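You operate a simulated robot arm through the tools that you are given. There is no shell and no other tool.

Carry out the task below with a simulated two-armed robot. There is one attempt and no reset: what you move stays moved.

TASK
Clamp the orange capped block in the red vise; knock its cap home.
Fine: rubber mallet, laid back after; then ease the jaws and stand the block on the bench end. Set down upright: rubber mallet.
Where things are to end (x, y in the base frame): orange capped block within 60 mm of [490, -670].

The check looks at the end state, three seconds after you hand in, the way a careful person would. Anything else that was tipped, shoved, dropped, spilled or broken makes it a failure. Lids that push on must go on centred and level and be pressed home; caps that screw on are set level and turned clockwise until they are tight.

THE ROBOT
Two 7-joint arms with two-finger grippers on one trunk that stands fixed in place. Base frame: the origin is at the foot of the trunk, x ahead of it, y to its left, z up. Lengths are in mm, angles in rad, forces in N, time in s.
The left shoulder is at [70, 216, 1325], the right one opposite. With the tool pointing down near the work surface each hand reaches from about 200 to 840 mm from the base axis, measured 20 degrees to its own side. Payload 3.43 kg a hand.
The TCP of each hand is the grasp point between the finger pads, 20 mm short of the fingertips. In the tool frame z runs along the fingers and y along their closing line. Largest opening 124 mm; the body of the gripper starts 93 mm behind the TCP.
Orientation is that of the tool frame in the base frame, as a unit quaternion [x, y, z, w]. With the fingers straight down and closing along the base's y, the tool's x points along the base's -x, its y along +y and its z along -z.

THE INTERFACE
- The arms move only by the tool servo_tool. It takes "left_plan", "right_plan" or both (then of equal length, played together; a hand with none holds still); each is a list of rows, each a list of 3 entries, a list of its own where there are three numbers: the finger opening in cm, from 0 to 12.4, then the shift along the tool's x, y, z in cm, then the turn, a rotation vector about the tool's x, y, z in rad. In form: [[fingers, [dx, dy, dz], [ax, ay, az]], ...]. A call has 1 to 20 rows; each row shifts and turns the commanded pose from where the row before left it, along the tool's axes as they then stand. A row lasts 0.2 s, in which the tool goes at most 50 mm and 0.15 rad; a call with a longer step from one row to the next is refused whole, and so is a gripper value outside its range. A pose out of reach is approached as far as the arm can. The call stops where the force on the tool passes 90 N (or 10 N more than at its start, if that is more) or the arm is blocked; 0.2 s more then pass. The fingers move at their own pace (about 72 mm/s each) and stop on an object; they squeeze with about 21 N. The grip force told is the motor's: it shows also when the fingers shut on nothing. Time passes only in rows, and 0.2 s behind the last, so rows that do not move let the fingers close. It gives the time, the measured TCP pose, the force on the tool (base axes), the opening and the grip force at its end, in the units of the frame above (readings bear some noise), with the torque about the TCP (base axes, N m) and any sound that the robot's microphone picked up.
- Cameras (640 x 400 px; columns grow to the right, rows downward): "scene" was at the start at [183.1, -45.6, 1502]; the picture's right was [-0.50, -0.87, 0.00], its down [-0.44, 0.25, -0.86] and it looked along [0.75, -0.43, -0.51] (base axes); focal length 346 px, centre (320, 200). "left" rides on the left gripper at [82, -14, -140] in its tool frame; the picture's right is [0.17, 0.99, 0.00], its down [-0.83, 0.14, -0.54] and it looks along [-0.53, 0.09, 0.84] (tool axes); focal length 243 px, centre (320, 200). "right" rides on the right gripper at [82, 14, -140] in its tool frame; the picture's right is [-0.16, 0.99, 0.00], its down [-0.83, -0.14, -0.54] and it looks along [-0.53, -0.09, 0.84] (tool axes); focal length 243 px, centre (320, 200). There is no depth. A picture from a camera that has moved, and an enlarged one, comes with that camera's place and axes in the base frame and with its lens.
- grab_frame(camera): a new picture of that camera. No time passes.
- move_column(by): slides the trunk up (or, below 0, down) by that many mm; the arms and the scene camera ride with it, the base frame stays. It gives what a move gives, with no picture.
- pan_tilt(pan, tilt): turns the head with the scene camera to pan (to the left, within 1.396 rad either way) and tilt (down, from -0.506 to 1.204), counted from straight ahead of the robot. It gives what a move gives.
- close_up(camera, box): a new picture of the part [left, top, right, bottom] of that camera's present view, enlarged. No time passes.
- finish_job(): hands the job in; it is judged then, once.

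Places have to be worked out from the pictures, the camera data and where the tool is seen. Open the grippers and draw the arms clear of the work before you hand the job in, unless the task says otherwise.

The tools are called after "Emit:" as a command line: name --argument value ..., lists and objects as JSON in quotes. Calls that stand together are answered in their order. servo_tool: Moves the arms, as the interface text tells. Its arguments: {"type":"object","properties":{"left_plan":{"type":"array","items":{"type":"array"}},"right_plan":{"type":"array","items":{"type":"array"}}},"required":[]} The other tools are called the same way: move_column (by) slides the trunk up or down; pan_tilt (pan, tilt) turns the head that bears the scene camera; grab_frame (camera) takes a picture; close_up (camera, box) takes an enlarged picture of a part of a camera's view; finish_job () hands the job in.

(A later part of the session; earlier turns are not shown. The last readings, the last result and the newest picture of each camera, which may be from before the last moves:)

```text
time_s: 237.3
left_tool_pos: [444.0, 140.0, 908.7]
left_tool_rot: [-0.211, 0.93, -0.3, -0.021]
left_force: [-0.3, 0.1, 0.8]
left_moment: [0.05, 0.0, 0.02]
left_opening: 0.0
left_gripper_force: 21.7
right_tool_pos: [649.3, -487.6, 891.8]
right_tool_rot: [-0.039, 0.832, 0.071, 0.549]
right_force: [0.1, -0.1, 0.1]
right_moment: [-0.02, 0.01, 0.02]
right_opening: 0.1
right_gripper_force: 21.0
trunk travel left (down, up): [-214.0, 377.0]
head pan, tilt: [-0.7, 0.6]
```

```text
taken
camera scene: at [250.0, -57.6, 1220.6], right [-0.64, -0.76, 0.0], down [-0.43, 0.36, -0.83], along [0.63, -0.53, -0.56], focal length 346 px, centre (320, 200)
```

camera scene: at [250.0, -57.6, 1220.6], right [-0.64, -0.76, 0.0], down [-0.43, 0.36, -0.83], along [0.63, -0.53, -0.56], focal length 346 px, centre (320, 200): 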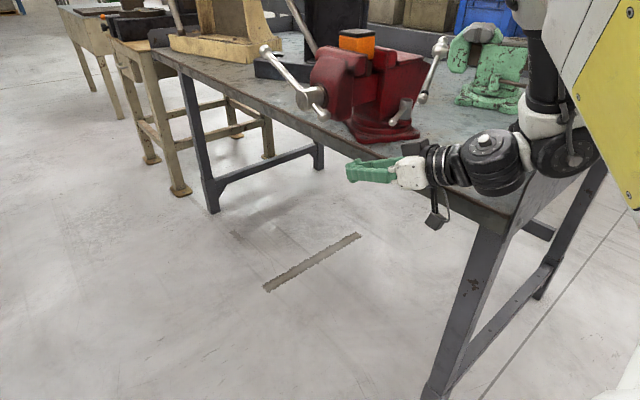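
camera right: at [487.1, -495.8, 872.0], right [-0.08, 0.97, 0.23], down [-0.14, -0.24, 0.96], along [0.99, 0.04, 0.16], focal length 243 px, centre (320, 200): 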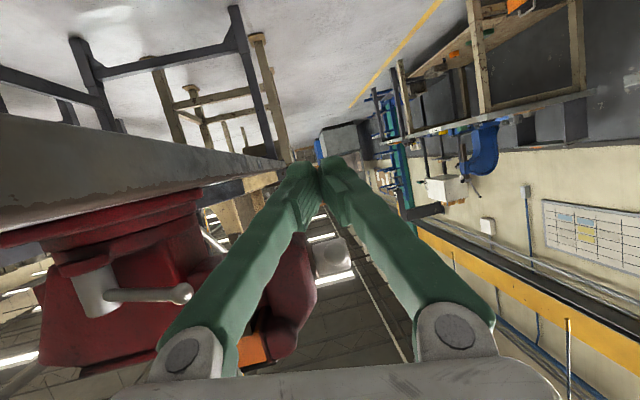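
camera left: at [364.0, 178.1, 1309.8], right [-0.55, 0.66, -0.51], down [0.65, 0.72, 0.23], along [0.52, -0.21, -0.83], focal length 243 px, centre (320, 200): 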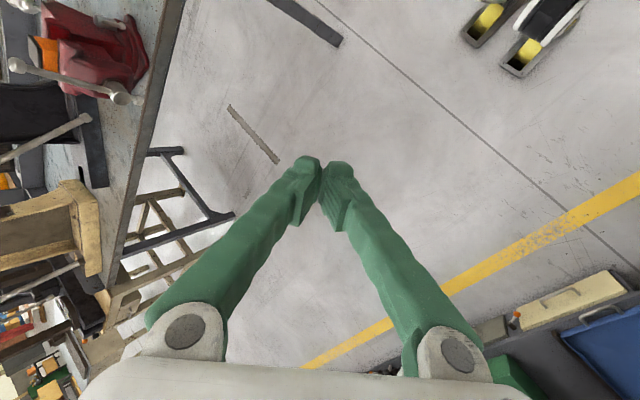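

The hand is below and in front of the knob at (649, -488, 892). I'll slide the closed fingers forward under it.

Emit:
servo_tool --right_plan '[[0, [-2.2, -0.12, 2.1], [0, 0, 0]], [0, [-2.23, -0.12, 2.17], [0, 0, 0]], [0, [-2.23, -0.12, 2.17], [0, 0, 0]], [0, [0, 0, 0], [0, 0, 0]]]'

Emit:
grab_frame --camera "right"

Emit:
close_up --camera "scene" --box '[240, 20, 440, 200]'

```text
time_s: 238.3
left_tool_pos: [444.4, 138.3, 908.7]
left_tool_rot: [-0.211, 0.93, -0.3, -0.022]
left_force: [-0.5, -0.5, 0.4]
left_moment: [0.01, 0.01, -0.02]
left_opening: 0.0
left_gripper_force: 20.9
right_tool_pos: [732.6, -482.0, 929.7]
right_tool_rot: [-0.039, 0.831, 0.072, 0.55]
right_force: [0.1, 0.4, 0.4]
right_moment: [0.0, -0.02, -0.01]
right_opening: 0.1
right_gripper_force: 21.1
trunk travel left (down, up): [-214.0, 377.0]
head pan, tilt: [-0.7, 0.6]
```

```text
taken
camera right: at [571.0, -490.9, 908.2], right [-0.08, 0.97, 0.23], down [-0.14, -0.24, 0.96], along [0.99, 0.04, 0.16], focal length 243 px, centre (320, 200)
```

right: 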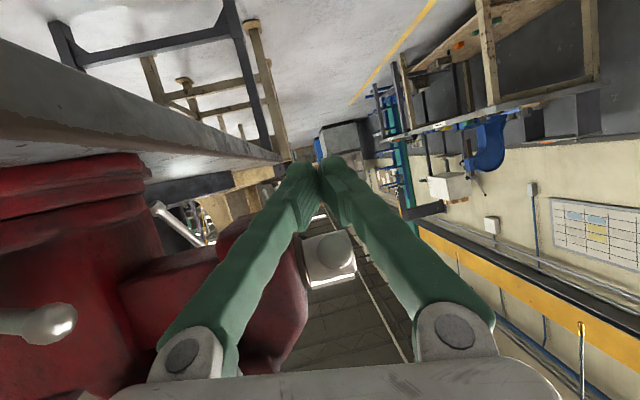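

```text
2.22 times, centred on (340, 110) of scene
camera zoom: at [250.1, -58.0, 1220.4], right [-0.64, -0.76, 0.0], down [-0.43, 0.36, -0.83], along [0.63, -0.53, -0.56], focal length 768 px, centre (276, 400)
```

zoom: 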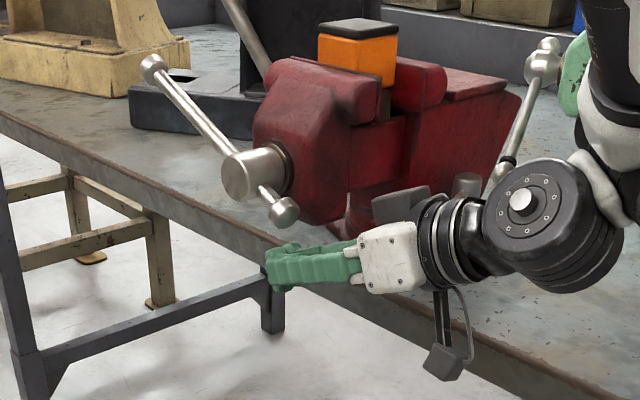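

The fingers are right under the short knob, at (742, -483, 978). Now I lift it along its arc.

Emit:
servo_tool --right_plan '[[0, [-2.0, 0.17, -0.85], [0, 0, 0]], [0, [-1.4, 0.2, -1.0], [0, 0, 0]], [0, [-1.2, 0.15, -0.8], [0, 0, 0]], [0, [-1.4, 0.1, -0.3], [0, 0, 0]], [0, [0, 0, 0], [0, 0, 0]]]'

Emit:
grab_frame --camera "right"

Emit:
close_up --camera "scene" --box '[240, 20, 440, 200]'

```text
time_s: 239.5
left_tool_pos: [444.0, 139.4, 909.5]
left_tool_rot: [-0.211, 0.93, -0.3, -0.022]
left_force: [0.5, 0.3, -1.0]
left_moment: [0.0, 0.01, -0.02]
left_opening: 0.1
left_gripper_force: 20.4
right_tool_pos: [732.6, -479.9, 997.5]
right_tool_rot: [-0.038, 0.83, 0.071, 0.551]
right_force: [0.3, -0.6, 0.4]
right_moment: [0.01, 0.03, 0.0]
right_opening: 0.0
right_gripper_force: 34.3
trunk travel left (down, up): [-214.0, 377.0]
head pan, tilt: [-0.7, 0.6]
```

```text
taken
camera right: at [570.3, -488.7, 976.2], right [-0.08, 0.97, 0.23], down [-0.15, -0.24, 0.96], along [0.99, 0.04, 0.16], focal length 243 px, centre (320, 200)
```

right: 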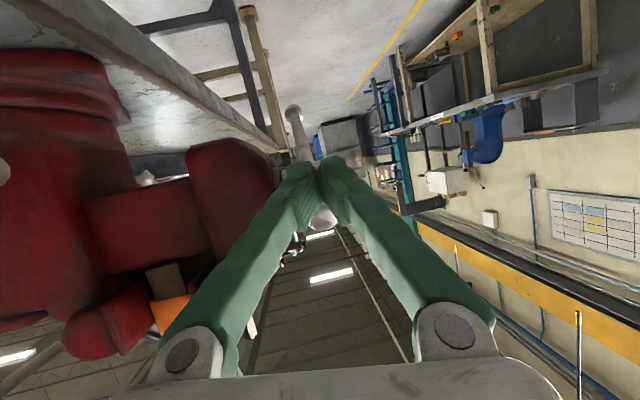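

```text
2.22 times, centred on (340, 110) of scene
camera zoom: at [250.6, -57.3, 1220.5], right [-0.64, -0.76, 0.0], down [-0.43, 0.36, -0.83], along [0.63, -0.53, -0.56], focal length 768 px, centre (276, 400)
```

zoom: 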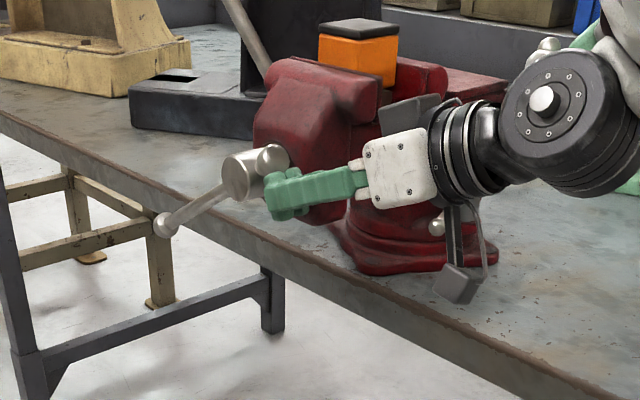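

The bar swung freely past 9 o'clock to about -150°, so the clamp is released. I'll lift the short knob a bit more to open a clear gap.

Emit:
servo_tool --right_plan '[[0, [-1.3, 0, 0.1], [0, 0, 0]], [0, [-1.0, 0, 0.2], [0, 0, 0]], [0, [0, 0, 0], [0, 0, 0]]]'

Emit:
close_up --camera "scene" --box '[240, 20, 440, 200]'

Emit:
close_up --camera "scene" --box '[320, 20, 400, 80]'

```text
time_s: 240.3
left_tool_pos: [443.6, 138.9, 906.7]
left_tool_rot: [-0.211, 0.93, -0.3, -0.021]
left_force: [0.9, 0.6, -0.4]
left_moment: [-0.02, -0.03, -0.02]
left_opening: 0.2
left_gripper_force: 21.1
right_tool_pos: [741.1, -484.4, 1016.6]
right_tool_rot: [-0.035, 0.83, 0.074, 0.552]
right_force: [0.1, -0.1, 0.3]
right_moment: [0.02, -0.02, 0.01]
right_opening: 0.0
right_gripper_force: 34.3
trunk travel left (down, up): [-214.0, 377.0]
head pan, tilt: [-0.7, 0.6]
```

```text
2.22 times, centred on (340, 110) of scene
camera zoom: at [250.4, -57.9, 1220.4], right [-0.64, -0.76, 0.0], down [-0.43, 0.36, -0.82], along [0.63, -0.53, -0.57], focal length 768 px, centre (276, 400)
```

zoom: 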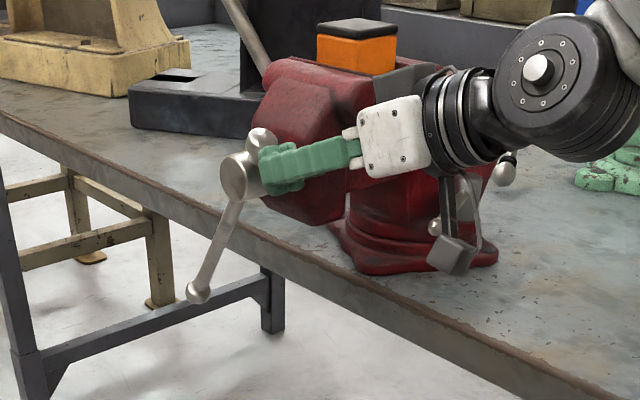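

```text
6.67 times, centred on (360, 50) of scene
camera zoom: at [250.4, -57.9, 1220.4], right [-0.64, -0.76, 0.0], down [-0.43, 0.36, -0.82], along [0.63, -0.53, -0.57], focal length 2304 px, centre (53, 1200)
```

zoom: 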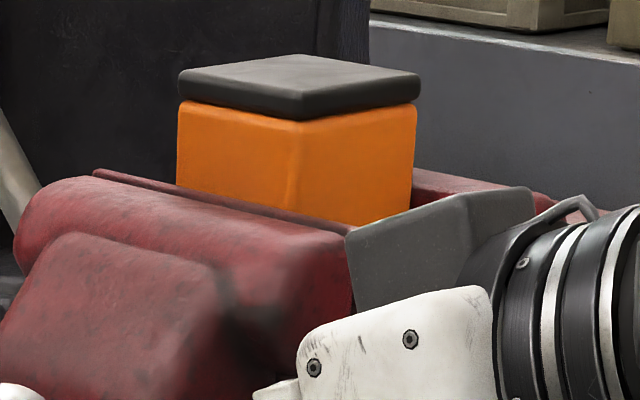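

The bar is at about -118°, so the jaws have opened roughly 2–3 mm, and the block stands quietly. I'll push the short knob over the top toward +x for a bit more gap.

Emit:
servo_tool --right_plan '[[0, [1.18, 0.43, -2.72], [0, 0, 0]], [0, [-3.2, 0.2, -1.35], [0, 0, 0]], [0, [0, 0, 0], [0, 0, 0]], [0, [-0.92, -0.33, 2.1], [0, 0, 0]], [0, [-0.92, -0.33, 2.1], [0, 0, 0]], [0, [-0.92, -0.33, 2.1], [0, 0, 0]], [0, [0, 0, 0], [0, 0, 0]]]'

Emit:
close_up --camera "scene" --box '[240, 20, 440, 200]'

Emit:
grab_frame --camera "right"

```text
time_s: 241.6
left_tool_pos: [441.6, 140.8, 909.6]
left_tool_rot: [-0.209, 0.93, -0.301, -0.022]
left_force: [0.5, -0.4, 0.4]
left_moment: [0.12, -0.01, 0.0]
left_opening: 0.1
left_gripper_force: 20.8
right_tool_pos: [786.1, -484.4, 1045.0]
right_tool_rot: [-0.023, 0.825, 0.098, 0.556]
right_force: [-9.5, 44.7, 25.1]
right_moment: [-0.86, 0.91, -1.98]
right_opening: 0.0
right_gripper_force: 34.2
right hand out of reach, approached as far as the arm can: row 1, 2, 6
trunk travel left (down, up): [-214.0, 377.0]
head pan, tilt: [-0.7, 0.6]
stopped in row 6 (right hand): the force on the tool passed its limit at 133 N (the readings are from after the stop); the commanded pose is now the measured one
```

```text
2.22 times, centred on (340, 110) of scene
camera zoom: at [248.0, -54.0, 1221.3], right [-0.64, -0.77, 0.0], down [-0.43, 0.36, -0.83], along [0.63, -0.53, -0.56], focal length 768 px, centre (276, 400)
```

zoom: 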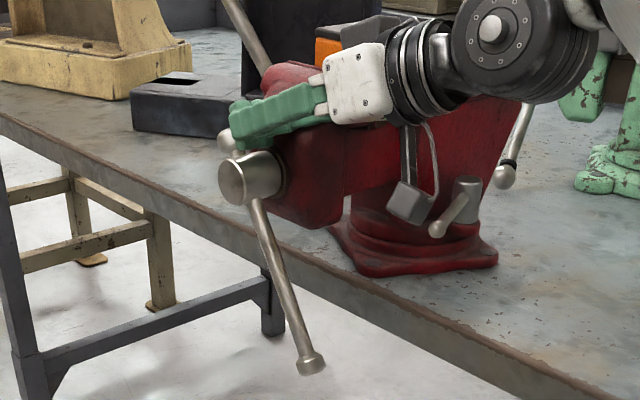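

```text
taken
camera right: at [624.6, -491.5, 1023.2], right [-0.08, 0.95, 0.29], down [-0.16, -0.3, 0.94], along [0.98, 0.03, 0.17], focal length 243 px, centre (320, 200)
```

right: 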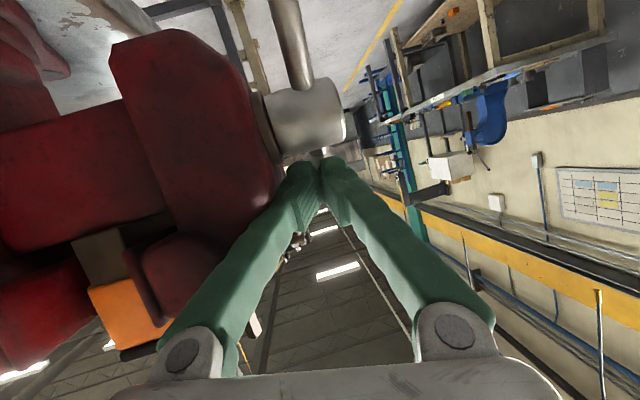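

The bar went well past, but the hand touched the jaw (45 N sideways). I'm backing off at once, up and away.

Emit:
servo_tool --right_plan '[[0, [-0.57, 1.2, -1.0], [0, 0, 0]], [0, [-0.5, 0.8, -3.0], [0, 0, 0]], [0, [0, 0.3, -4.0], [0, 0, 0]], [0, [0, 0, -4.0], [0, 0, 0]], [0, [0, 0, 0], [0, 0, 0]]]'

Emit:
close_up --camera "scene" --box '[240, 20, 440, 200]'

Emit:
close_up --camera "scene" --box '[320, 20, 400, 80]'

```text
time_s: 242.8
left_tool_pos: [444.3, 138.1, 908.1]
left_tool_rot: [-0.209, 0.93, -0.3, -0.023]
left_force: [-0.9, 1.5, 0.8]
left_moment: [-0.03, 0.0, -0.02]
left_opening: 0.0
left_gripper_force: 20.6
right_tool_pos: [755.8, -490.3, 1073.3]
right_tool_rot: [-0.008, 0.82, 0.102, 0.563]
right_force: [0.4, -0.6, -1.0]
right_moment: [0.01, 0.02, -0.01]
right_opening: 0.0
right_gripper_force: 34.5
right hand out of reach, approached as far as the arm can: row 2, 3, 4
trunk travel left (down, up): [-214.0, 377.0]
head pan, tilt: [-0.7, 0.6]
```

```text
2.22 times, centred on (340, 110) of scene
camera zoom: at [251.0, -57.3, 1220.3], right [-0.64, -0.76, 0.0], down [-0.43, 0.36, -0.82], along [0.63, -0.53, -0.57], focal length 768 px, centre (276, 400)
```

zoom: 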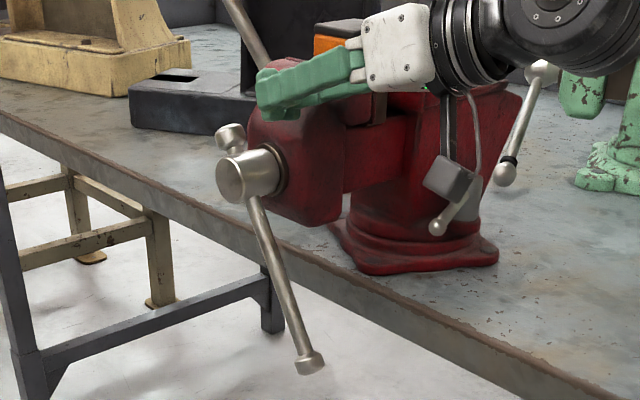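

```text
6.67 times, centred on (360, 50) of scene
camera zoom: at [251.0, -57.3, 1220.3], right [-0.64, -0.76, 0.0], down [-0.43, 0.36, -0.82], along [0.63, -0.53, -0.57], focal length 2304 px, centre (53, 1200)
```

zoom: 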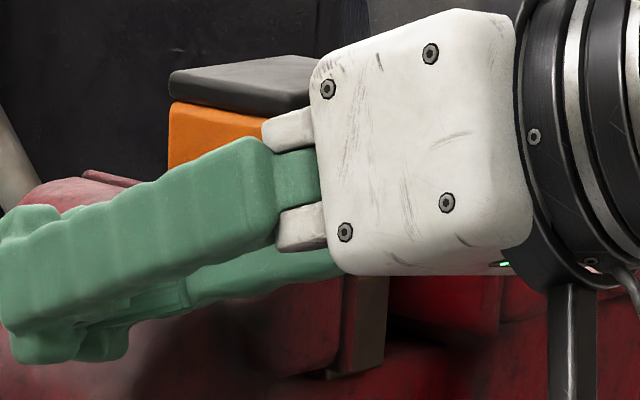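

The jaws are eased and the block still stands on its rest. I'll raise the trunk to lift the hand straight up and clear.

Emit:
move_column --by 170

Emit:
grab_frame --camera "scene"

Emit:
grab_frame --camera "right"

```text
time_s: 244.7
left_tool_pos: [444.8, 139.1, 1077.7]
left_tool_rot: [-0.21, 0.93, -0.3, -0.023]
left_force: [0.8, 0.4, 0.6]
left_moment: [0.0, -0.01, 0.02]
left_opening: 0.0
left_gripper_force: 20.8
right_tool_pos: [756.2, -480.3, 1231.3]
right_tool_rot: [-0.024, 0.829, 0.09, 0.552]
right_force: [-0.3, 0.9, 0.2]
right_moment: [0.0, -0.03, 0.03]
right_opening: 0.0
right_gripper_force: 34.7
trunk travel left (down, up): [-384.0, 207.0]
head pan, tilt: [-0.7, 0.6]
```

```text
taken
camera scene: at [203.1, -57.0, 1394.5], right [-0.64, -0.76, 0.0], down [-0.43, 0.36, -0.83], along [0.63, -0.53, -0.56], focal length 346 px, centre (320, 200)
```

scene: 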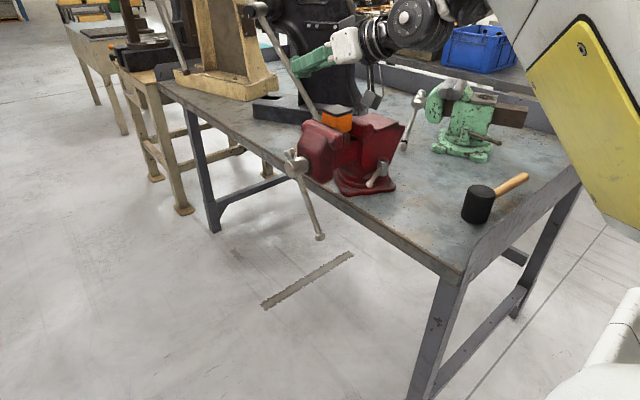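

```text
taken
camera right: at [595.5, -487.8, 1211.2], right [-0.07, 0.96, 0.27], down [-0.15, -0.28, 0.95], along [0.99, 0.03, 0.16], focal length 243 px, centre (320, 200)
```

right: 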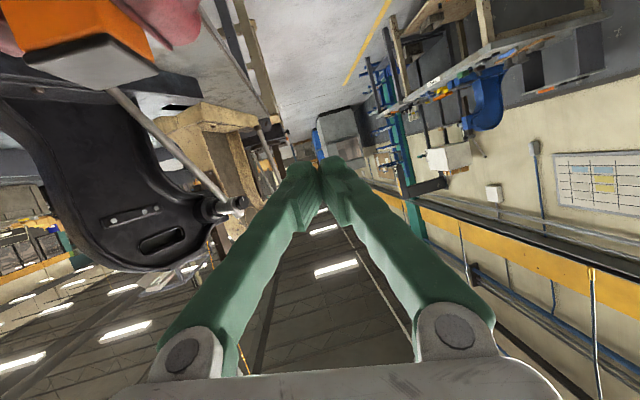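

Now for the block. I'll grip it by its two jaw-side faces above the jaw tops, with the fingers closing along y, so I'm moving the open hand in front of it at a safe height.

Emit:
servo_tool --right_plan '[[9, [0.5, -2.0, -1.5], [0, 0, 0]], [9, [0.62, -3.0, -1.85], [0, 0, 0]], [9, [0.62, -3.0, -1.85], [0.061, 0.091, -0.012]], [9, [0.62, -3.0, -1.85], [0.061, 0.091, -0.012]], [9, [0.2, -1.0, -0.6], [0.061, 0.091, -0.012]], [9, [0, 0, 0], [0, 0, 0]]]'

Emit:
grab_frame --camera "right"

Emit:
close_up --camera "right" --box '[240, 40, 400, 160]'

```text
time_s: 246.1
left_tool_pos: [443.4, 136.9, 1077.8]
left_tool_rot: [-0.209, 0.93, -0.3, -0.022]
left_force: [0.0, 0.1, -0.8]
left_moment: [-0.01, 0.01, 0.0]
left_opening: 0.0
left_gripper_force: 21.0
right_tool_pos: [684.6, -611.1, 1221.2]
right_tool_rot: [-0.002, 0.9, -0.002, 0.436]
right_force: [0.2, 0.0, 0.3]
right_moment: [0.02, -0.01, -0.02]
right_opening: 90.2
right_gripper_force: 0.0
right hand out of reach, approached as far as the arm can: row 5
trunk travel left (down, up): [-384.0, 207.0]
head pan, tilt: [-0.7, 0.6]
```

```text
taken
camera right: at [524.3, -598.8, 1242.8], right [0.1, 0.99, 0.13], down [0.09, -0.14, 0.99], along [0.99, -0.09, -0.1], focal length 243 px, centre (320, 200)
```

right: 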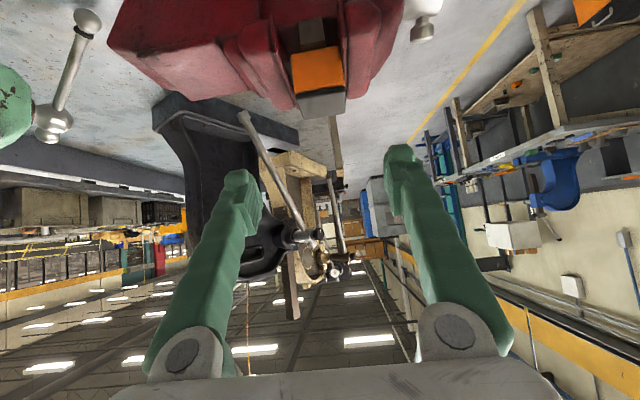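

```text
3.33 times, centred on (320, 100) of right
camera zoom: at [524.3, -598.8, 1242.8], right [0.1, 0.99, 0.13], down [0.09, -0.14, 0.99], along [0.99, -0.09, -0.1], focal length 809 px, centre (320, 533)
```

zoom: 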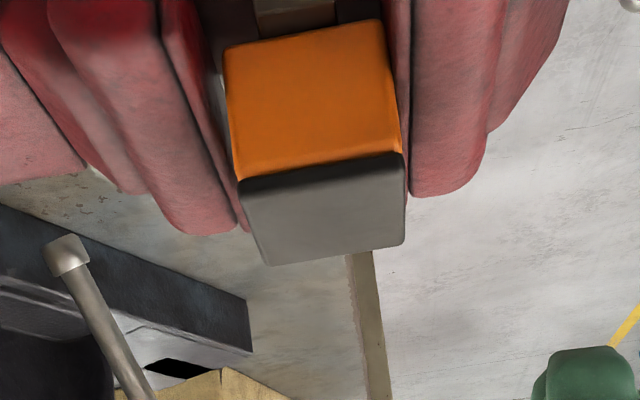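

The block is free with small gaps on both sides, its centre near (794, -607), top at about 1104. I'll move above it with the fingers open 85 mm.

Emit:
servo_tool --right_plan '[[8.5, [-0.3, 0.1, 2.0], [0, 0, 0]], [8.5, [-0.43, 0.1, 3.0], [0, 0, 0]], [8.5, [-0.43, 0.1, 3.0], [0, 0, 0]], [8.5, [-0.43, 0.1, 3.0], [0, 0, 0]], [8.5, [-0.15, 0, 1.0], [0, 0, 0]], [8.5, [0, 0, 0], [0, 0, 0]]]'

Emit:
grab_frame --camera "right"

Emit:
close_up --camera "scene" --box '[280, 40, 440, 200]'

```text
time_s: 247.5
left_tool_pos: [444.4, 137.6, 1079.1]
left_tool_rot: [-0.21, 0.93, -0.301, -0.022]
left_force: [-0.4, -0.1, 0.4]
left_moment: [0.0, 0.01, 0.02]
left_opening: 0.0
left_gripper_force: 21.0
right_tool_pos: [788.2, -605.8, 1157.0]
right_tool_rot: [-0.001, 0.9, 0.001, 0.435]
right_force: [-0.5, -1.1, 0.4]
right_moment: [0.01, -0.05, -0.02]
right_opening: 84.9
right_gripper_force: 0.1
right hand out of reach, approached as far as the arm can: row 2
trunk travel left (down, up): [-384.0, 207.0]
head pan, tilt: [-0.7, 0.6]
```

```text
taken
camera right: at [626.9, -592.9, 1179.7], right [0.1, 0.99, 0.13], down [0.09, -0.14, 0.99], along [0.99, -0.09, -0.11], focal length 243 px, centre (320, 200)
```

right: 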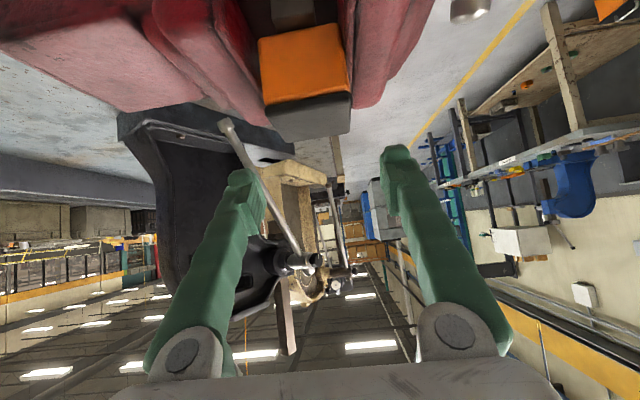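

```text
2.50 times, centred on (360, 120) of scene
camera zoom: at [203.0, -57.4, 1394.5], right [-0.64, -0.76, 0.0], down [-0.43, 0.36, -0.83], along [0.63, -0.53, -0.56], focal length 864 px, centre (220, 400)
```

zoom: 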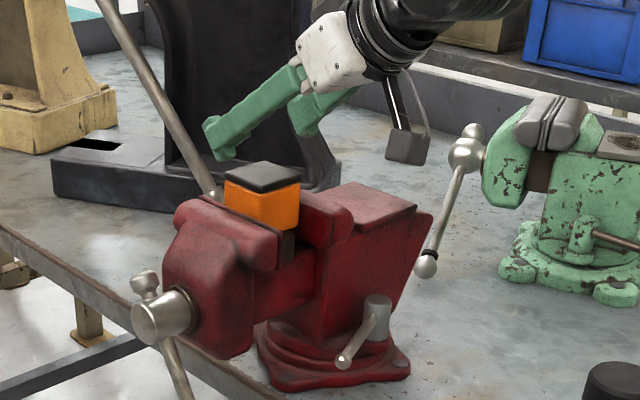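

The fingers straddle the block's position, about 2 mm off centre. I'll descend 53 mm to just above the jaw tops.

Emit:
servo_tool --right_plan '[[8.5, [1.2, -0.05, 1.05], [0, 0, 0]], [8.5, [1.35, -0.05, 1.15], [0, 0, 0]], [8.5, [1.2, -0.05, 1.0], [0, 0, 0]], [8.5, [0, 0, 0], [0, 0, 0]]]'

Emit:
grab_frame --camera "right"

Emit:
close_up --camera "scene" --box '[300, 80, 400, 160]'

```text
time_s: 248.5
left_tool_pos: [445.7, 138.9, 1079.3]
left_tool_rot: [-0.21, 0.93, -0.301, -0.022]
left_force: [-0.1, -0.7, -0.1]
left_moment: [-0.02, -0.01, -0.02]
left_opening: 0.2
left_gripper_force: 20.8
right_tool_pos: [787.5, -609.0, 1108.0]
right_tool_rot: [0.0, 0.9, 0.0, 0.435]
right_force: [0.5, 0.4, 0.9]
right_moment: [0.03, -0.02, -0.02]
right_opening: 84.7
right_gripper_force: 0.0
trunk travel left (down, up): [-384.0, 207.0]
head pan, tilt: [-0.7, 0.6]
```

```text
taken
camera right: at [627.7, -596.4, 1130.8], right [0.1, 0.99, 0.13], down [0.09, -0.14, 0.99], along [0.99, -0.09, -0.11], focal length 243 px, centre (320, 200)
```

right: 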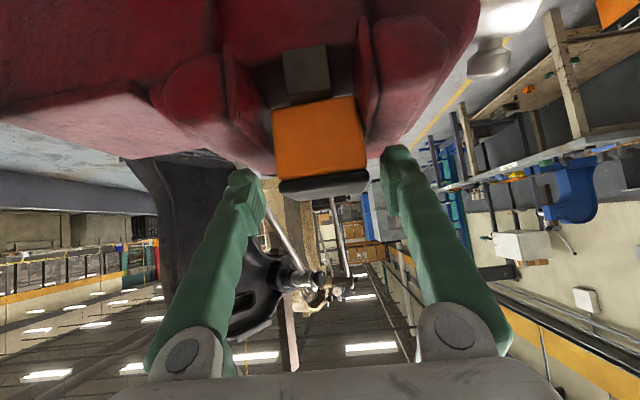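

```text
5.00 times, centred on (350, 120) of scene
camera zoom: at [203.0, -57.4, 1394.5], right [-0.64, -0.76, 0.0], down [-0.43, 0.36, -0.83], along [0.63, -0.53, -0.56], focal length 1728 px, centre (170, 600)
```

zoom: 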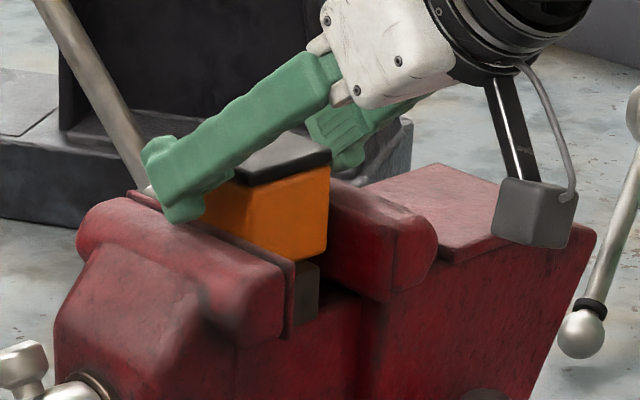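

The fingertips are beside the block's top, clear of the jaws. I'll lower 4 mm and close.

Emit:
servo_tool --right_plan '[[8.5, [0.31, 0.1, 0.25], [0, 0, 0]], [7, [0, 0, 0], [0, 0, 0]], [6, [0, 0, 0], [0, 0, 0]], [0, [0, 0, 0], [0, 0, 0]], [0, [0, 0, 0], [0, 0, 0]], [0, [0, 0, 0], [0, 0, 0]]]'

Emit:
grab_frame --camera "right"

```text
time_s: 249.9
left_tool_pos: [443.8, 138.3, 1078.6]
left_tool_rot: [-0.21, 0.93, -0.301, -0.023]
left_force: [-0.5, 0.3, 0.2]
left_moment: [0.0, 0.03, 0.01]
left_opening: 0.0
left_gripper_force: 21.0
right_tool_pos: [789.8, -608.7, 1102.8]
right_tool_rot: [0.0, 0.9, 0.0, 0.435]
right_force: [0.0, 0.4, -0.3]
right_moment: [0.05, 0.0, -0.01]
right_opening: 53.3
right_gripper_force: 21.2
trunk travel left (down, up): [-384.0, 207.0]
head pan, tilt: [-0.7, 0.6]
```

```text
taken
camera right: at [628.2, -595.4, 1126.2], right [0.1, 0.99, 0.13], down [0.09, -0.14, 0.99], along [0.99, -0.09, -0.11], focal length 243 px, centre (320, 200)
```

right: 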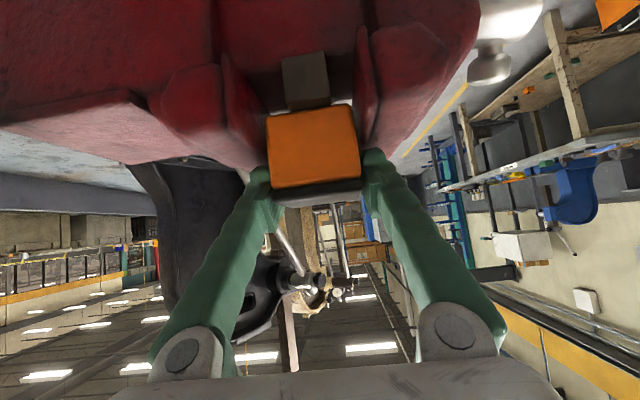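

The block is gripped (53 mm, 21 N). I'll lift it gently by a few millimetres and check.

Emit:
servo_tool --right_plan '[[0, [-0.4, 0, -0.31], [0, 0, 0]], [0, [-0.4, 0, -0.31], [0, 0, 0]], [0, [0, 0, 0], [0, 0, 0]]]'

Emit:
grab_frame --camera "right"

Emit:
close_up --camera "scene" --box '[300, 80, 400, 160]'

```text
time_s: 250.7
left_tool_pos: [445.0, 138.8, 1077.0]
left_tool_rot: [-0.211, 0.93, -0.299, -0.022]
left_force: [0.0, 0.2, 0.0]
left_moment: [-0.02, -0.01, 0.0]
left_opening: 0.2
left_gripper_force: 21.0
right_tool_pos: [790.9, -607.4, 1112.8]
right_tool_rot: [0.001, 0.9, 0.0, 0.435]
right_force: [-0.7, 0.0, -1.6]
right_moment: [0.02, -0.01, 0.03]
right_opening: 53.3
right_gripper_force: 20.7
trunk travel left (down, up): [-384.0, 207.0]
head pan, tilt: [-0.7, 0.6]
```

```text
taken
camera right: at [629.0, -595.0, 1135.9], right [0.1, 0.99, 0.13], down [0.09, -0.14, 0.99], along [0.99, -0.09, -0.11], focal length 243 px, centre (320, 200)
```

right: 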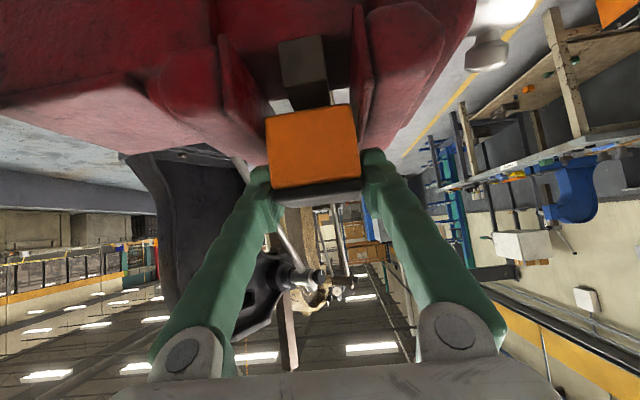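

```text
5.00 times, centred on (350, 120) of scene
camera zoom: at [203.6, -58.0, 1394.4], right [-0.64, -0.76, 0.0], down [-0.43, 0.36, -0.82], along [0.63, -0.53, -0.57], focal length 1728 px, centre (170, 600)
```

zoom: 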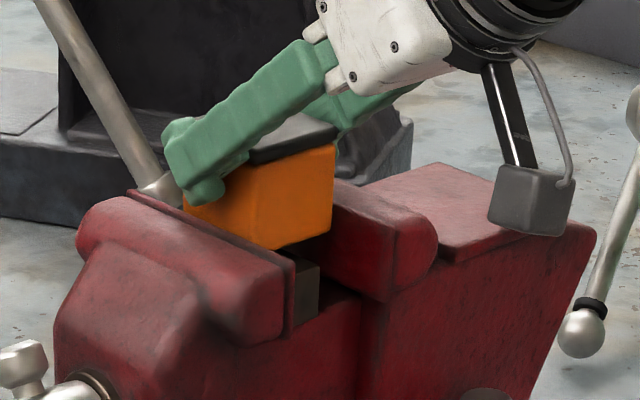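

The block comes up cleanly and straight. I'll lift it clear, first with the arm and then with the trunk.

Emit:
servo_tool --right_plan '[[0, [-1.2, 0, -0.95], [0, 0, 0]], [0, [-1.6, 0, -1.25], [0, 0, 0]], [0, [-1.2, 0, -0.95], [0, 0, 0]], [0, [0, 0, 0], [0, 0, 0]]]'

Emit:
move_column --by 90

Emit:
grab_frame --camera "scene"

Emit:
grab_frame --camera "right"

```text
time_s: 251.7
left_tool_pos: [444.9, 137.8, 1078.0]
left_tool_rot: [-0.21, 0.93, -0.3, -0.023]
left_force: [-1.0, 0.1, -0.7]
left_moment: [0.0, 0.01, 0.0]
left_opening: 0.3
left_gripper_force: 21.4
right_tool_pos: [789.7, -608.5, 1166.0]
right_tool_rot: [0.001, 0.9, -0.001, 0.435]
right_force: [0.0, -1.0, -2.6]
right_moment: [0.05, 0.01, 0.0]
right_opening: 53.7
right_gripper_force: 20.8
trunk travel left (down, up): [-384.0, 207.0]
head pan, tilt: [-0.7, 0.6]
```

```text
time_s: 253.0
left_tool_pos: [445.0, 137.8, 1167.7]
left_tool_rot: [-0.21, 0.93, -0.3, -0.022]
left_force: [-0.8, 0.2, 0.5]
left_moment: [-0.01, -0.01, -0.03]
left_opening: 0.0
left_gripper_force: 21.0
right_tool_pos: [790.3, -606.7, 1251.7]
right_tool_rot: [0.001, 0.9, 0.0, 0.435]
right_force: [0.1, 0.7, -2.4]
right_moment: [0.0, -0.03, 0.03]
right_opening: 53.6
right_gripper_force: 21.3
trunk travel left (down, up): [-474.0, 117.0]
head pan, tilt: [-0.7, 0.6]
```

```text
taken
camera scene: at [175.6, -57.9, 1489.8], right [-0.64, -0.76, 0.0], down [-0.43, 0.36, -0.82], along [0.63, -0.53, -0.57], focal length 346 px, centre (320, 200)
```

scene: 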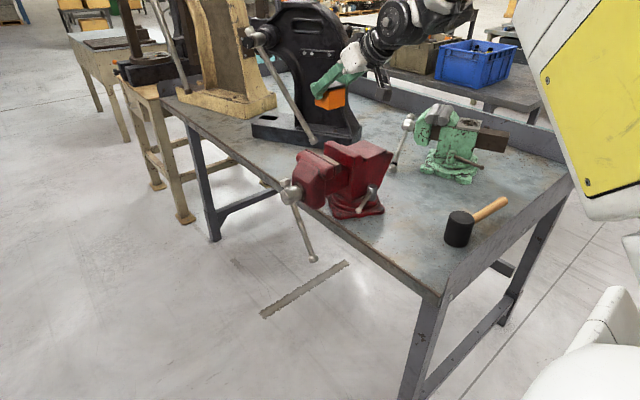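

```text
taken
camera right: at [629.4, -594.2, 1275.0], right [0.1, 0.99, 0.13], down [0.1, -0.14, 0.99], along [0.99, -0.09, -0.11], focal length 243 px, centre (320, 200)
```

right: 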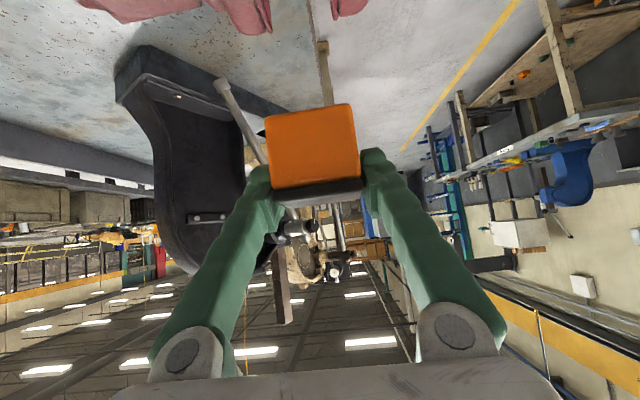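

The block is held firmly above the vise. I'll move back toward the bench end in small steps, watching the tracking.

Emit:
servo_tool --right_plan '[[0, [1.5, -0.2, -1.0], [0, 0, 0]], [0, [2.6, -0.3, -1.5], [0, 0, 0]], [0, [2.6, -0.3, -1.5], [0, 0, 0]], [0, [0, 0, 0], [0, 0, 0]]]'

Emit:
servo_tool --right_plan '[[0, [2.0, -0.3, -1.8], [0, 0, 0]], [0, [2.4, -0.3, -2.0], [0, 0, 0]], [0, [2.4, -0.3, -2.0], [0, 0, 0]], [0, [0, 0, 0], [0, 0, 0]]]'

```text
time_s: 254.0
left_tool_pos: [444.9, 137.9, 1167.7]
left_tool_rot: [-0.21, 0.93, -0.3, -0.022]
left_force: [-0.1, -0.7, -0.8]
left_moment: [-0.02, 0.01, 0.02]
left_opening: 0.0
left_gripper_force: 21.3
right_tool_pos: [718.7, -614.0, 1226.8]
right_tool_rot: [0.0, 0.9, 0.0, 0.436]
right_force: [0.5, -0.4, -2.0]
right_moment: [0.02, -0.02, 0.04]
right_opening: 53.3
right_gripper_force: 20.6
trunk travel left (down, up): [-474.0, 117.0]
head pan, tilt: [-0.7, 0.6]
```

```text
time_s: 255.0
left_tool_pos: [444.4, 138.1, 1168.5]
left_tool_rot: [-0.21, 0.931, -0.299, -0.023]
left_force: [-0.2, 0.9, -0.4]
left_moment: [0.01, -0.01, -0.03]
left_opening: 0.3
left_gripper_force: 21.4
right_tool_pos: [631.1, -625.1, 1211.4]
right_tool_rot: [0.0, 0.9, 0.0, 0.435]
right_force: [-0.1, 0.2, -1.7]
right_moment: [0.02, -0.02, 0.01]
right_opening: 53.5
right_gripper_force: 21.1
trunk travel left (down, up): [-474.0, 117.0]
head pan, tilt: [-0.7, 0.6]
```

Tracking well at (631, -625, 1211). Continuing toward the target spot.

Emit:
servo_tool --right_plan '[[0, [2.5, -0.6, -1.2], [0, 0, 0]], [0, [3.0, -0.75, -1.4], [0, 0, 0]], [0, [0, 0, 0], [0, 0, 0]]]'

Emit:
servo_tool --right_plan '[[0, [2.0, -0.7, -0.8], [0, 0, 0]], [0, [2.5, -0.8, -1.0], [0, 0, 0]], [0, [0, 0, 0], [0, 0, 0]]]'

Emit:
grab_frame --camera "scene"

Emit:
grab_frame --camera "right"

```text
time_s: 255.8
left_tool_pos: [443.7, 139.4, 1167.2]
left_tool_rot: [-0.211, 0.93, -0.301, -0.023]
left_force: [-0.2, 0.9, -0.3]
left_moment: [-0.01, -0.02, 0.01]
left_opening: 0.0
left_gripper_force: 21.2
right_tool_pos: [573.9, -638.2, 1183.5]
right_tool_rot: [0.0, 0.9, 0.0, 0.435]
right_force: [0.6, -0.6, -2.6]
right_moment: [0.02, -0.01, -0.04]
right_opening: 53.3
right_gripper_force: 20.7
trunk travel left (down, up): [-474.0, 117.0]
head pan, tilt: [-0.7, 0.6]
```

```text
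time_s: 256.6
left_tool_pos: [444.8, 138.3, 1167.6]
left_tool_rot: [-0.21, 0.93, -0.3, -0.023]
left_force: [-0.4, 0.4, -0.7]
left_moment: [-0.02, 0.01, 0.03]
left_opening: 0.0
left_gripper_force: 21.2
right_tool_pos: [531.5, -653.3, 1160.3]
right_tool_rot: [0.0, 0.9, 0.0, 0.436]
right_force: [0.1, 0.0, -3.6]
right_moment: [0.01, 0.01, -0.01]
right_opening: 53.5
right_gripper_force: 20.8
trunk travel left (down, up): [-474.0, 117.0]
head pan, tilt: [-0.7, 0.6]
```

```text
taken
camera scene: at [175.1, -57.3, 1490.0], right [-0.64, -0.76, 0.0], down [-0.43, 0.36, -0.83], along [0.63, -0.53, -0.56], focal length 346 px, centre (320, 200)
```

scene: 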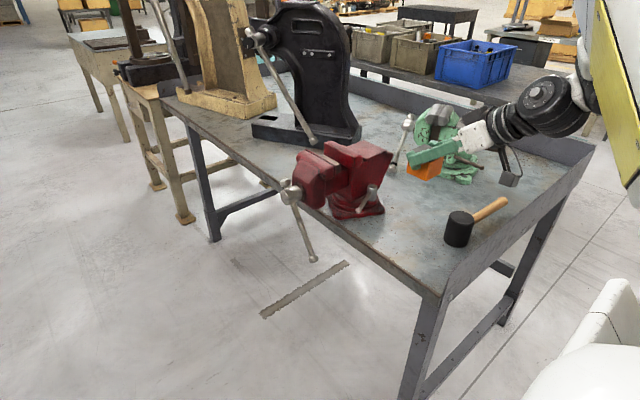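

```text
taken
camera right: at [370.4, -640.0, 1182.6], right [0.1, 0.99, 0.13], down [0.09, -0.14, 0.99], along [0.99, -0.09, -0.11], focal length 243 px, centre (320, 200)
```

right: 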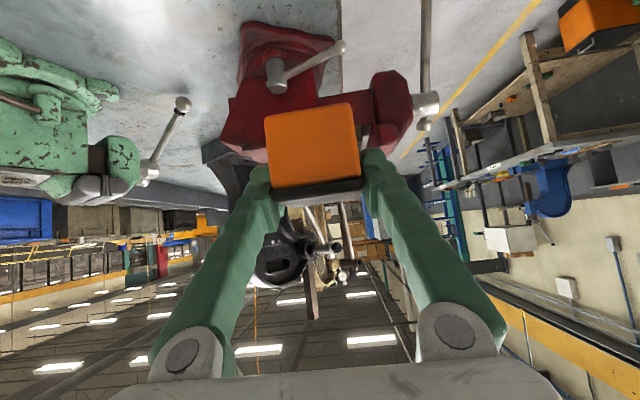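

Holding well at (531, -653, 1160). I'll shift 28 mm back, then lower with the trunk in stages.

Emit:
servo_tool --right_plan '[[0, [2.3, -0.3, -1.5], [0, 0, 0]], [0, [0, 0, 0], [0, 0, 0]]]'

Emit:
move_column --by -130

Emit:
grab_frame --camera "right"

Emit:
grab_frame --camera "scene"

```text
time_s: 257.2
left_tool_pos: [444.4, 139.2, 1167.6]
left_tool_rot: [-0.21, 0.93, -0.3, -0.022]
left_force: [0.3, 0.3, 0.1]
left_moment: [0.0, 0.02, -0.02]
left_opening: 0.1
left_gripper_force: 21.0
right_tool_pos: [505.5, -656.3, 1150.9]
right_tool_rot: [0.0, 0.9, 0.001, 0.435]
right_force: [0.1, 1.1, -3.4]
right_moment: [0.0, -0.01, -0.03]
right_opening: 53.4
right_gripper_force: 20.6
trunk travel left (down, up): [-474.0, 117.0]
head pan, tilt: [-0.7, 0.6]
```

```text
time_s: 258.8
left_tool_pos: [442.7, 137.9, 1038.2]
left_tool_rot: [-0.209, 0.93, -0.3, -0.021]
left_force: [-0.1, 0.6, 0.1]
left_moment: [0.0, 0.01, 0.0]
left_opening: 0.1
left_gripper_force: 20.9
right_tool_pos: [505.7, -654.7, 1019.9]
right_tool_rot: [0.001, 0.9, -0.001, 0.435]
right_force: [0.1, -0.2, -1.8]
right_moment: [0.02, -0.01, -0.01]
right_opening: 53.4
right_gripper_force: 21.3
trunk travel left (down, up): [-344.0, 247.0]
head pan, tilt: [-0.7, 0.6]
```

```text
taken
camera right: at [345.4, -642.5, 1042.0], right [0.1, 0.99, 0.13], down [0.09, -0.14, 0.99], along [0.99, -0.09, -0.11], focal length 243 px, centre (320, 200)
```

right: 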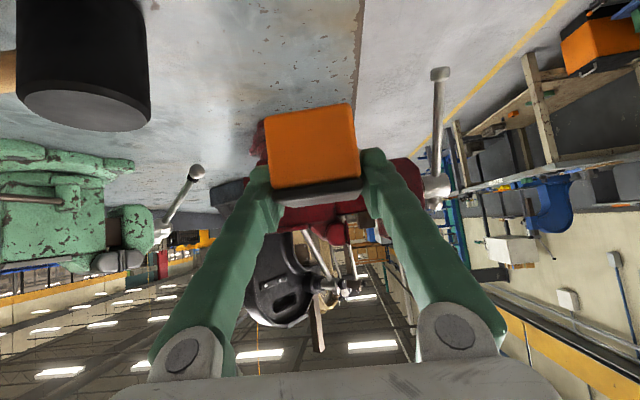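

```text
taken
camera scene: at [212.4, -57.8, 1355.3], right [-0.64, -0.76, 0.0], down [-0.43, 0.36, -0.83], along [0.63, -0.53, -0.56], focal length 346 px, centre (320, 200)
```

scene: 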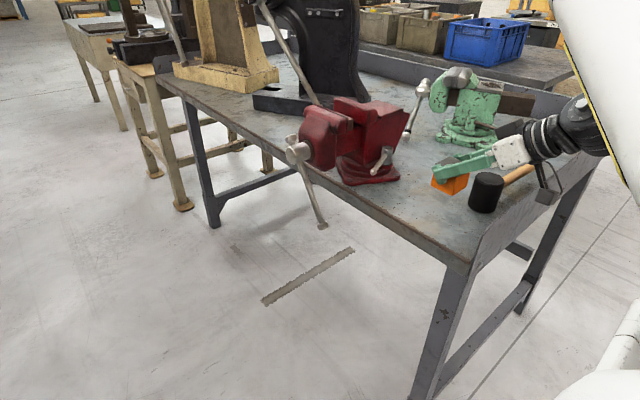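

Everything is smooth. Next I lower another 60 mm by trunk.

Emit:
move_column --by -60

Emit:
grab_frame --camera "right"

Emit:
close_up --camera "scene" --box '[400, 120, 560, 260]'

```text
time_s: 259.8
left_tool_pos: [444.2, 138.5, 978.8]
left_tool_rot: [-0.209, 0.93, -0.3, -0.022]
left_force: [0.4, -0.4, 1.0]
left_moment: [0.03, -0.06, 0.01]
left_opening: 0.1
left_gripper_force: 21.2
right_tool_pos: [507.0, -655.0, 959.9]
right_tool_rot: [-0.001, 0.9, 0.0, 0.435]
right_force: [-0.2, -0.3, -3.6]
right_moment: [-0.02, 0.01, -0.02]
right_opening: 53.4
right_gripper_force: 21.3
trunk travel left (down, up): [-284.0, 307.0]
head pan, tilt: [-0.7, 0.6]
```

```text
taken
camera right: at [345.3, -642.6, 982.0], right [0.1, 0.99, 0.13], down [0.09, -0.14, 0.99], along [0.99, -0.09, -0.11], focal length 243 px, centre (320, 200)
```

right: 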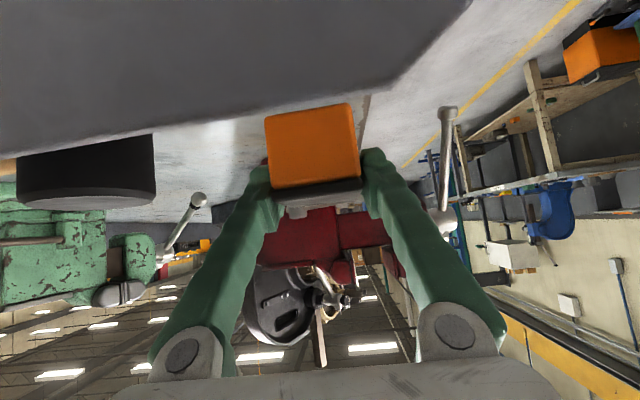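

```text
2.86 times, centred on (480, 190) of scene
camera zoom: at [227.4, -57.8, 1295.8], right [-0.64, -0.76, 0.0], down [-0.43, 0.36, -0.83], along [0.63, -0.53, -0.56], focal length 987 px, centre (-137, 229)
```

zoom: 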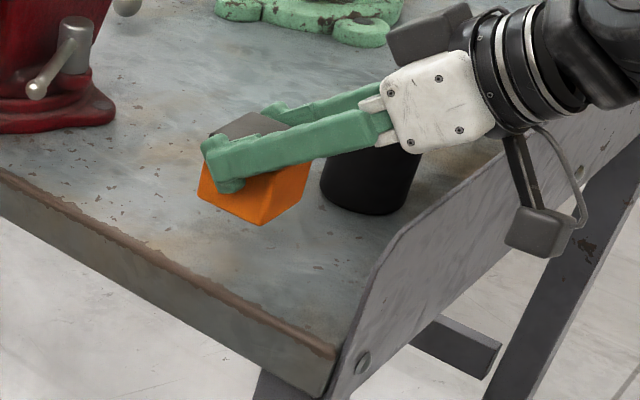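

Clear of the end board and the mallet. I'll go 20 mm lower, then small steps until contact.

Emit:
move_column --by -18

Emit:
move_column --by -5

Emit:
grab_frame --camera "right"

```text
time_s: 260.4
left_tool_pos: [443.9, 137.8, 959.6]
left_tool_rot: [-0.21, 0.93, -0.3, -0.022]
left_force: [-0.1, -0.1, -0.4]
left_moment: [0.01, -0.01, -0.02]
left_opening: 0.0
left_gripper_force: 21.5
right_tool_pos: [508.5, -655.5, 941.3]
right_tool_rot: [0.001, 0.9, -0.001, 0.436]
right_force: [0.3, 0.6, -3.4]
right_moment: [-0.01, 0.06, -0.01]
right_opening: 53.5
right_gripper_force: 20.9
trunk travel left (down, up): [-266.0, 325.0]
head pan, tilt: [-0.7, 0.6]
```

```text
time_s: 260.9
left_tool_pos: [444.3, 136.5, 955.1]
left_tool_rot: [-0.21, 0.93, -0.3, -0.023]
left_force: [-0.1, -0.6, -0.2]
left_moment: [0.01, -0.03, 0.02]
left_opening: 0.0
left_gripper_force: 20.5
right_tool_pos: [508.4, -656.2, 935.7]
right_tool_rot: [0.002, 0.901, -0.003, 0.433]
right_force: [0.1, 0.9, -3.9]
right_moment: [-0.03, 0.0, 0.01]
right_opening: 53.7
right_gripper_force: 21.4
trunk travel left (down, up): [-261.0, 330.0]
head pan, tilt: [-0.7, 0.6]
```

```text
taken
camera right: at [346.8, -642.2, 958.4], right [0.11, 0.99, 0.13], down [0.1, -0.14, 0.99], along [0.99, -0.09, -0.11], focal length 243 px, centre (320, 200)
```

right: 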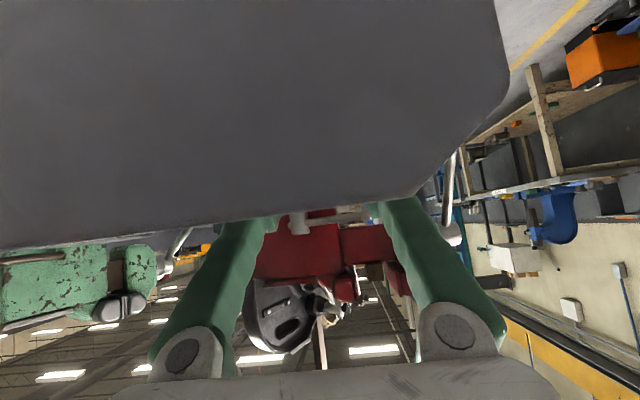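

Still free (-4 N). I'll continue in 4 mm steps and watch from the scene camera.

Emit:
move_column --by -4

Emit:
close_up --camera "scene" --box '[420, 100, 540, 200]'

```text
time_s: 261.5
left_tool_pos: [442.8, 137.8, 951.2]
left_tool_rot: [-0.21, 0.93, -0.3, -0.023]
left_force: [-0.1, 0.2, 0.0]
left_moment: [0.01, 0.02, -0.01]
left_opening: 0.0
left_gripper_force: 20.9
right_tool_pos: [509.5, -655.0, 930.5]
right_tool_rot: [0.001, 0.902, -0.002, 0.432]
right_force: [0.2, 0.3, -3.4]
right_moment: [-0.01, 0.0, 0.01]
right_opening: 53.5
right_gripper_force: 20.9
trunk travel left (down, up): [-257.0, 334.0]
head pan, tilt: [-0.7, 0.6]
```

```text
4.00 times, centred on (480, 150) of scene
camera zoom: at [235.7, -57.8, 1267.5], right [-0.64, -0.76, 0.0], down [-0.43, 0.36, -0.83], along [0.63, -0.53, -0.56], focal length 1382 px, centre (-320, 400)
```

zoom: 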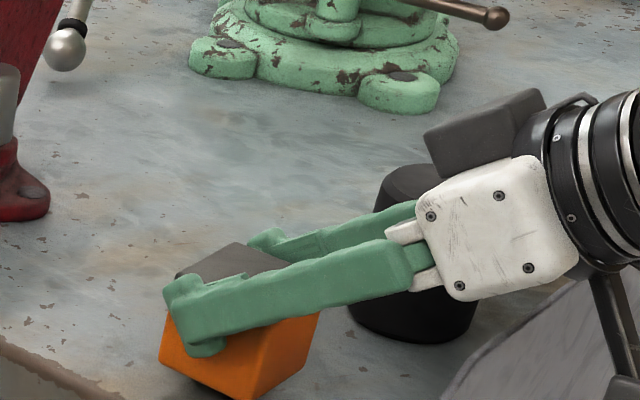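

Emit:
move_column --by -4

Emit:
close_up --camera "scene" --box '[400, 120, 520, 220]'

```text
time_s: 262.0
left_tool_pos: [443.4, 138.1, 947.3]
left_tool_rot: [-0.21, 0.93, -0.299, -0.023]
left_force: [-0.1, -0.4, -0.2]
left_moment: [0.03, -0.04, 0.0]
left_opening: 0.0
left_gripper_force: 20.8
right_tool_pos: [510.4, -657.0, 925.9]
right_tool_rot: [0.002, 0.903, -0.003, 0.43]
right_force: [0.0, -0.1, -3.3]
right_moment: [0.01, 0.0, 0.02]
right_opening: 53.4
right_gripper_force: 21.4
trunk travel left (down, up): [-253.0, 338.0]
head pan, tilt: [-0.7, 0.6]
```

```text
4.00 times, centred on (460, 170) of scene
camera zoom: at [237.0, -57.8, 1263.3], right [-0.64, -0.76, 0.0], down [-0.43, 0.36, -0.83], along [0.63, -0.53, -0.56], focal length 1382 px, centre (-240, 320)
```

zoom: 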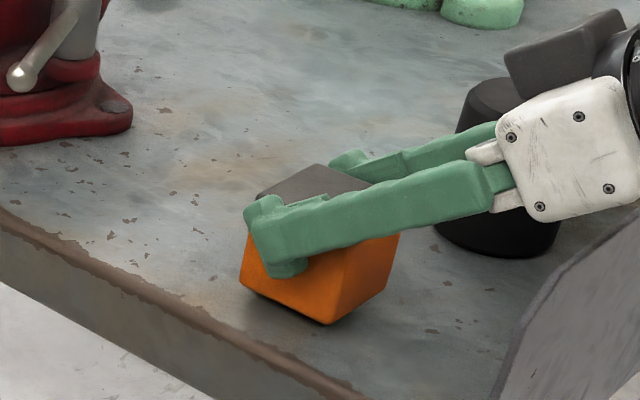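

Very close to the bench now. Another 3 mm.

Emit:
move_column --by -3

Emit:
close_up --camera "scene" --box '[430, 150, 490, 200]'

```text
time_s: 262.5
left_tool_pos: [443.3, 137.8, 944.8]
left_tool_rot: [-0.21, 0.931, -0.299, -0.023]
left_force: [0.2, -0.5, 0.1]
left_moment: [0.02, 0.0, -0.05]
left_opening: 0.0
left_gripper_force: 20.6
right_tool_pos: [509.1, -656.8, 922.9]
right_tool_rot: [0.003, 0.903, -0.004, 0.43]
right_force: [0.5, -0.1, -1.7]
right_moment: [-0.02, 0.0, 0.0]
right_opening: 53.5
right_gripper_force: 21.2
trunk travel left (down, up): [-250.0, 341.0]
head pan, tilt: [-0.7, 0.6]
```

```text
8.00 times, centred on (460, 175) of scene
camera zoom: at [238.0, -57.8, 1260.1], right [-0.64, -0.76, 0.0], down [-0.43, 0.36, -0.82], along [0.63, -0.53, -0.57], focal length 2765 px, centre (-800, 400)
```

zoom: 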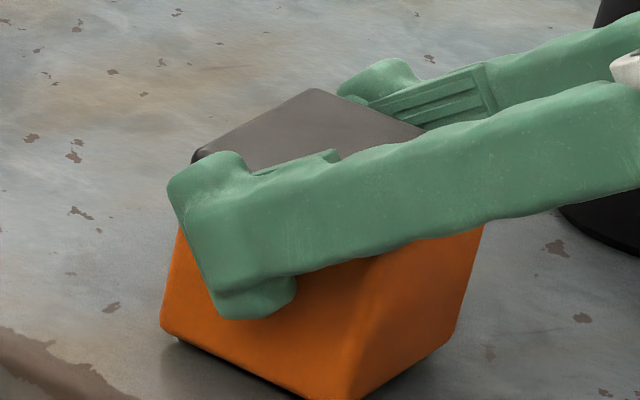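

Emit:
move_column --by -3

Emit:
close_up --camera "scene" --box '[430, 160, 490, 210]'

```text
time_s: 263.1
left_tool_pos: [443.9, 138.1, 941.5]
left_tool_rot: [-0.21, 0.93, -0.3, -0.023]
left_force: [-0.4, 0.6, 0.2]
left_moment: [0.04, 0.02, 0.02]
left_opening: 0.1
left_gripper_force: 20.3
right_tool_pos: [511.4, -655.4, 918.7]
right_tool_rot: [0.003, 0.903, -0.004, 0.429]
right_force: [0.2, 0.0, -2.5]
right_moment: [0.0, -0.04, 0.01]
right_opening: 53.4
right_gripper_force: 21.5
trunk travel left (down, up): [-247.0, 344.0]
head pan, tilt: [-0.7, 0.6]
```

```text
8.00 times, centred on (460, 185) of scene
camera zoom: at [239.0, -57.8, 1256.8], right [-0.64, -0.76, 0.0], down [-0.43, 0.36, -0.82], along [0.63, -0.53, -0.57], focal length 2765 px, centre (-800, 320)
```

zoom: 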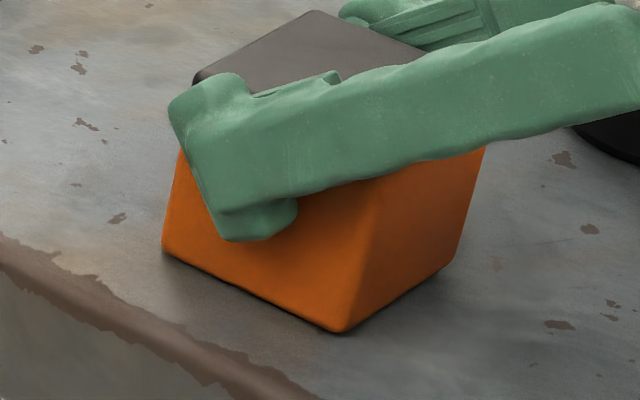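

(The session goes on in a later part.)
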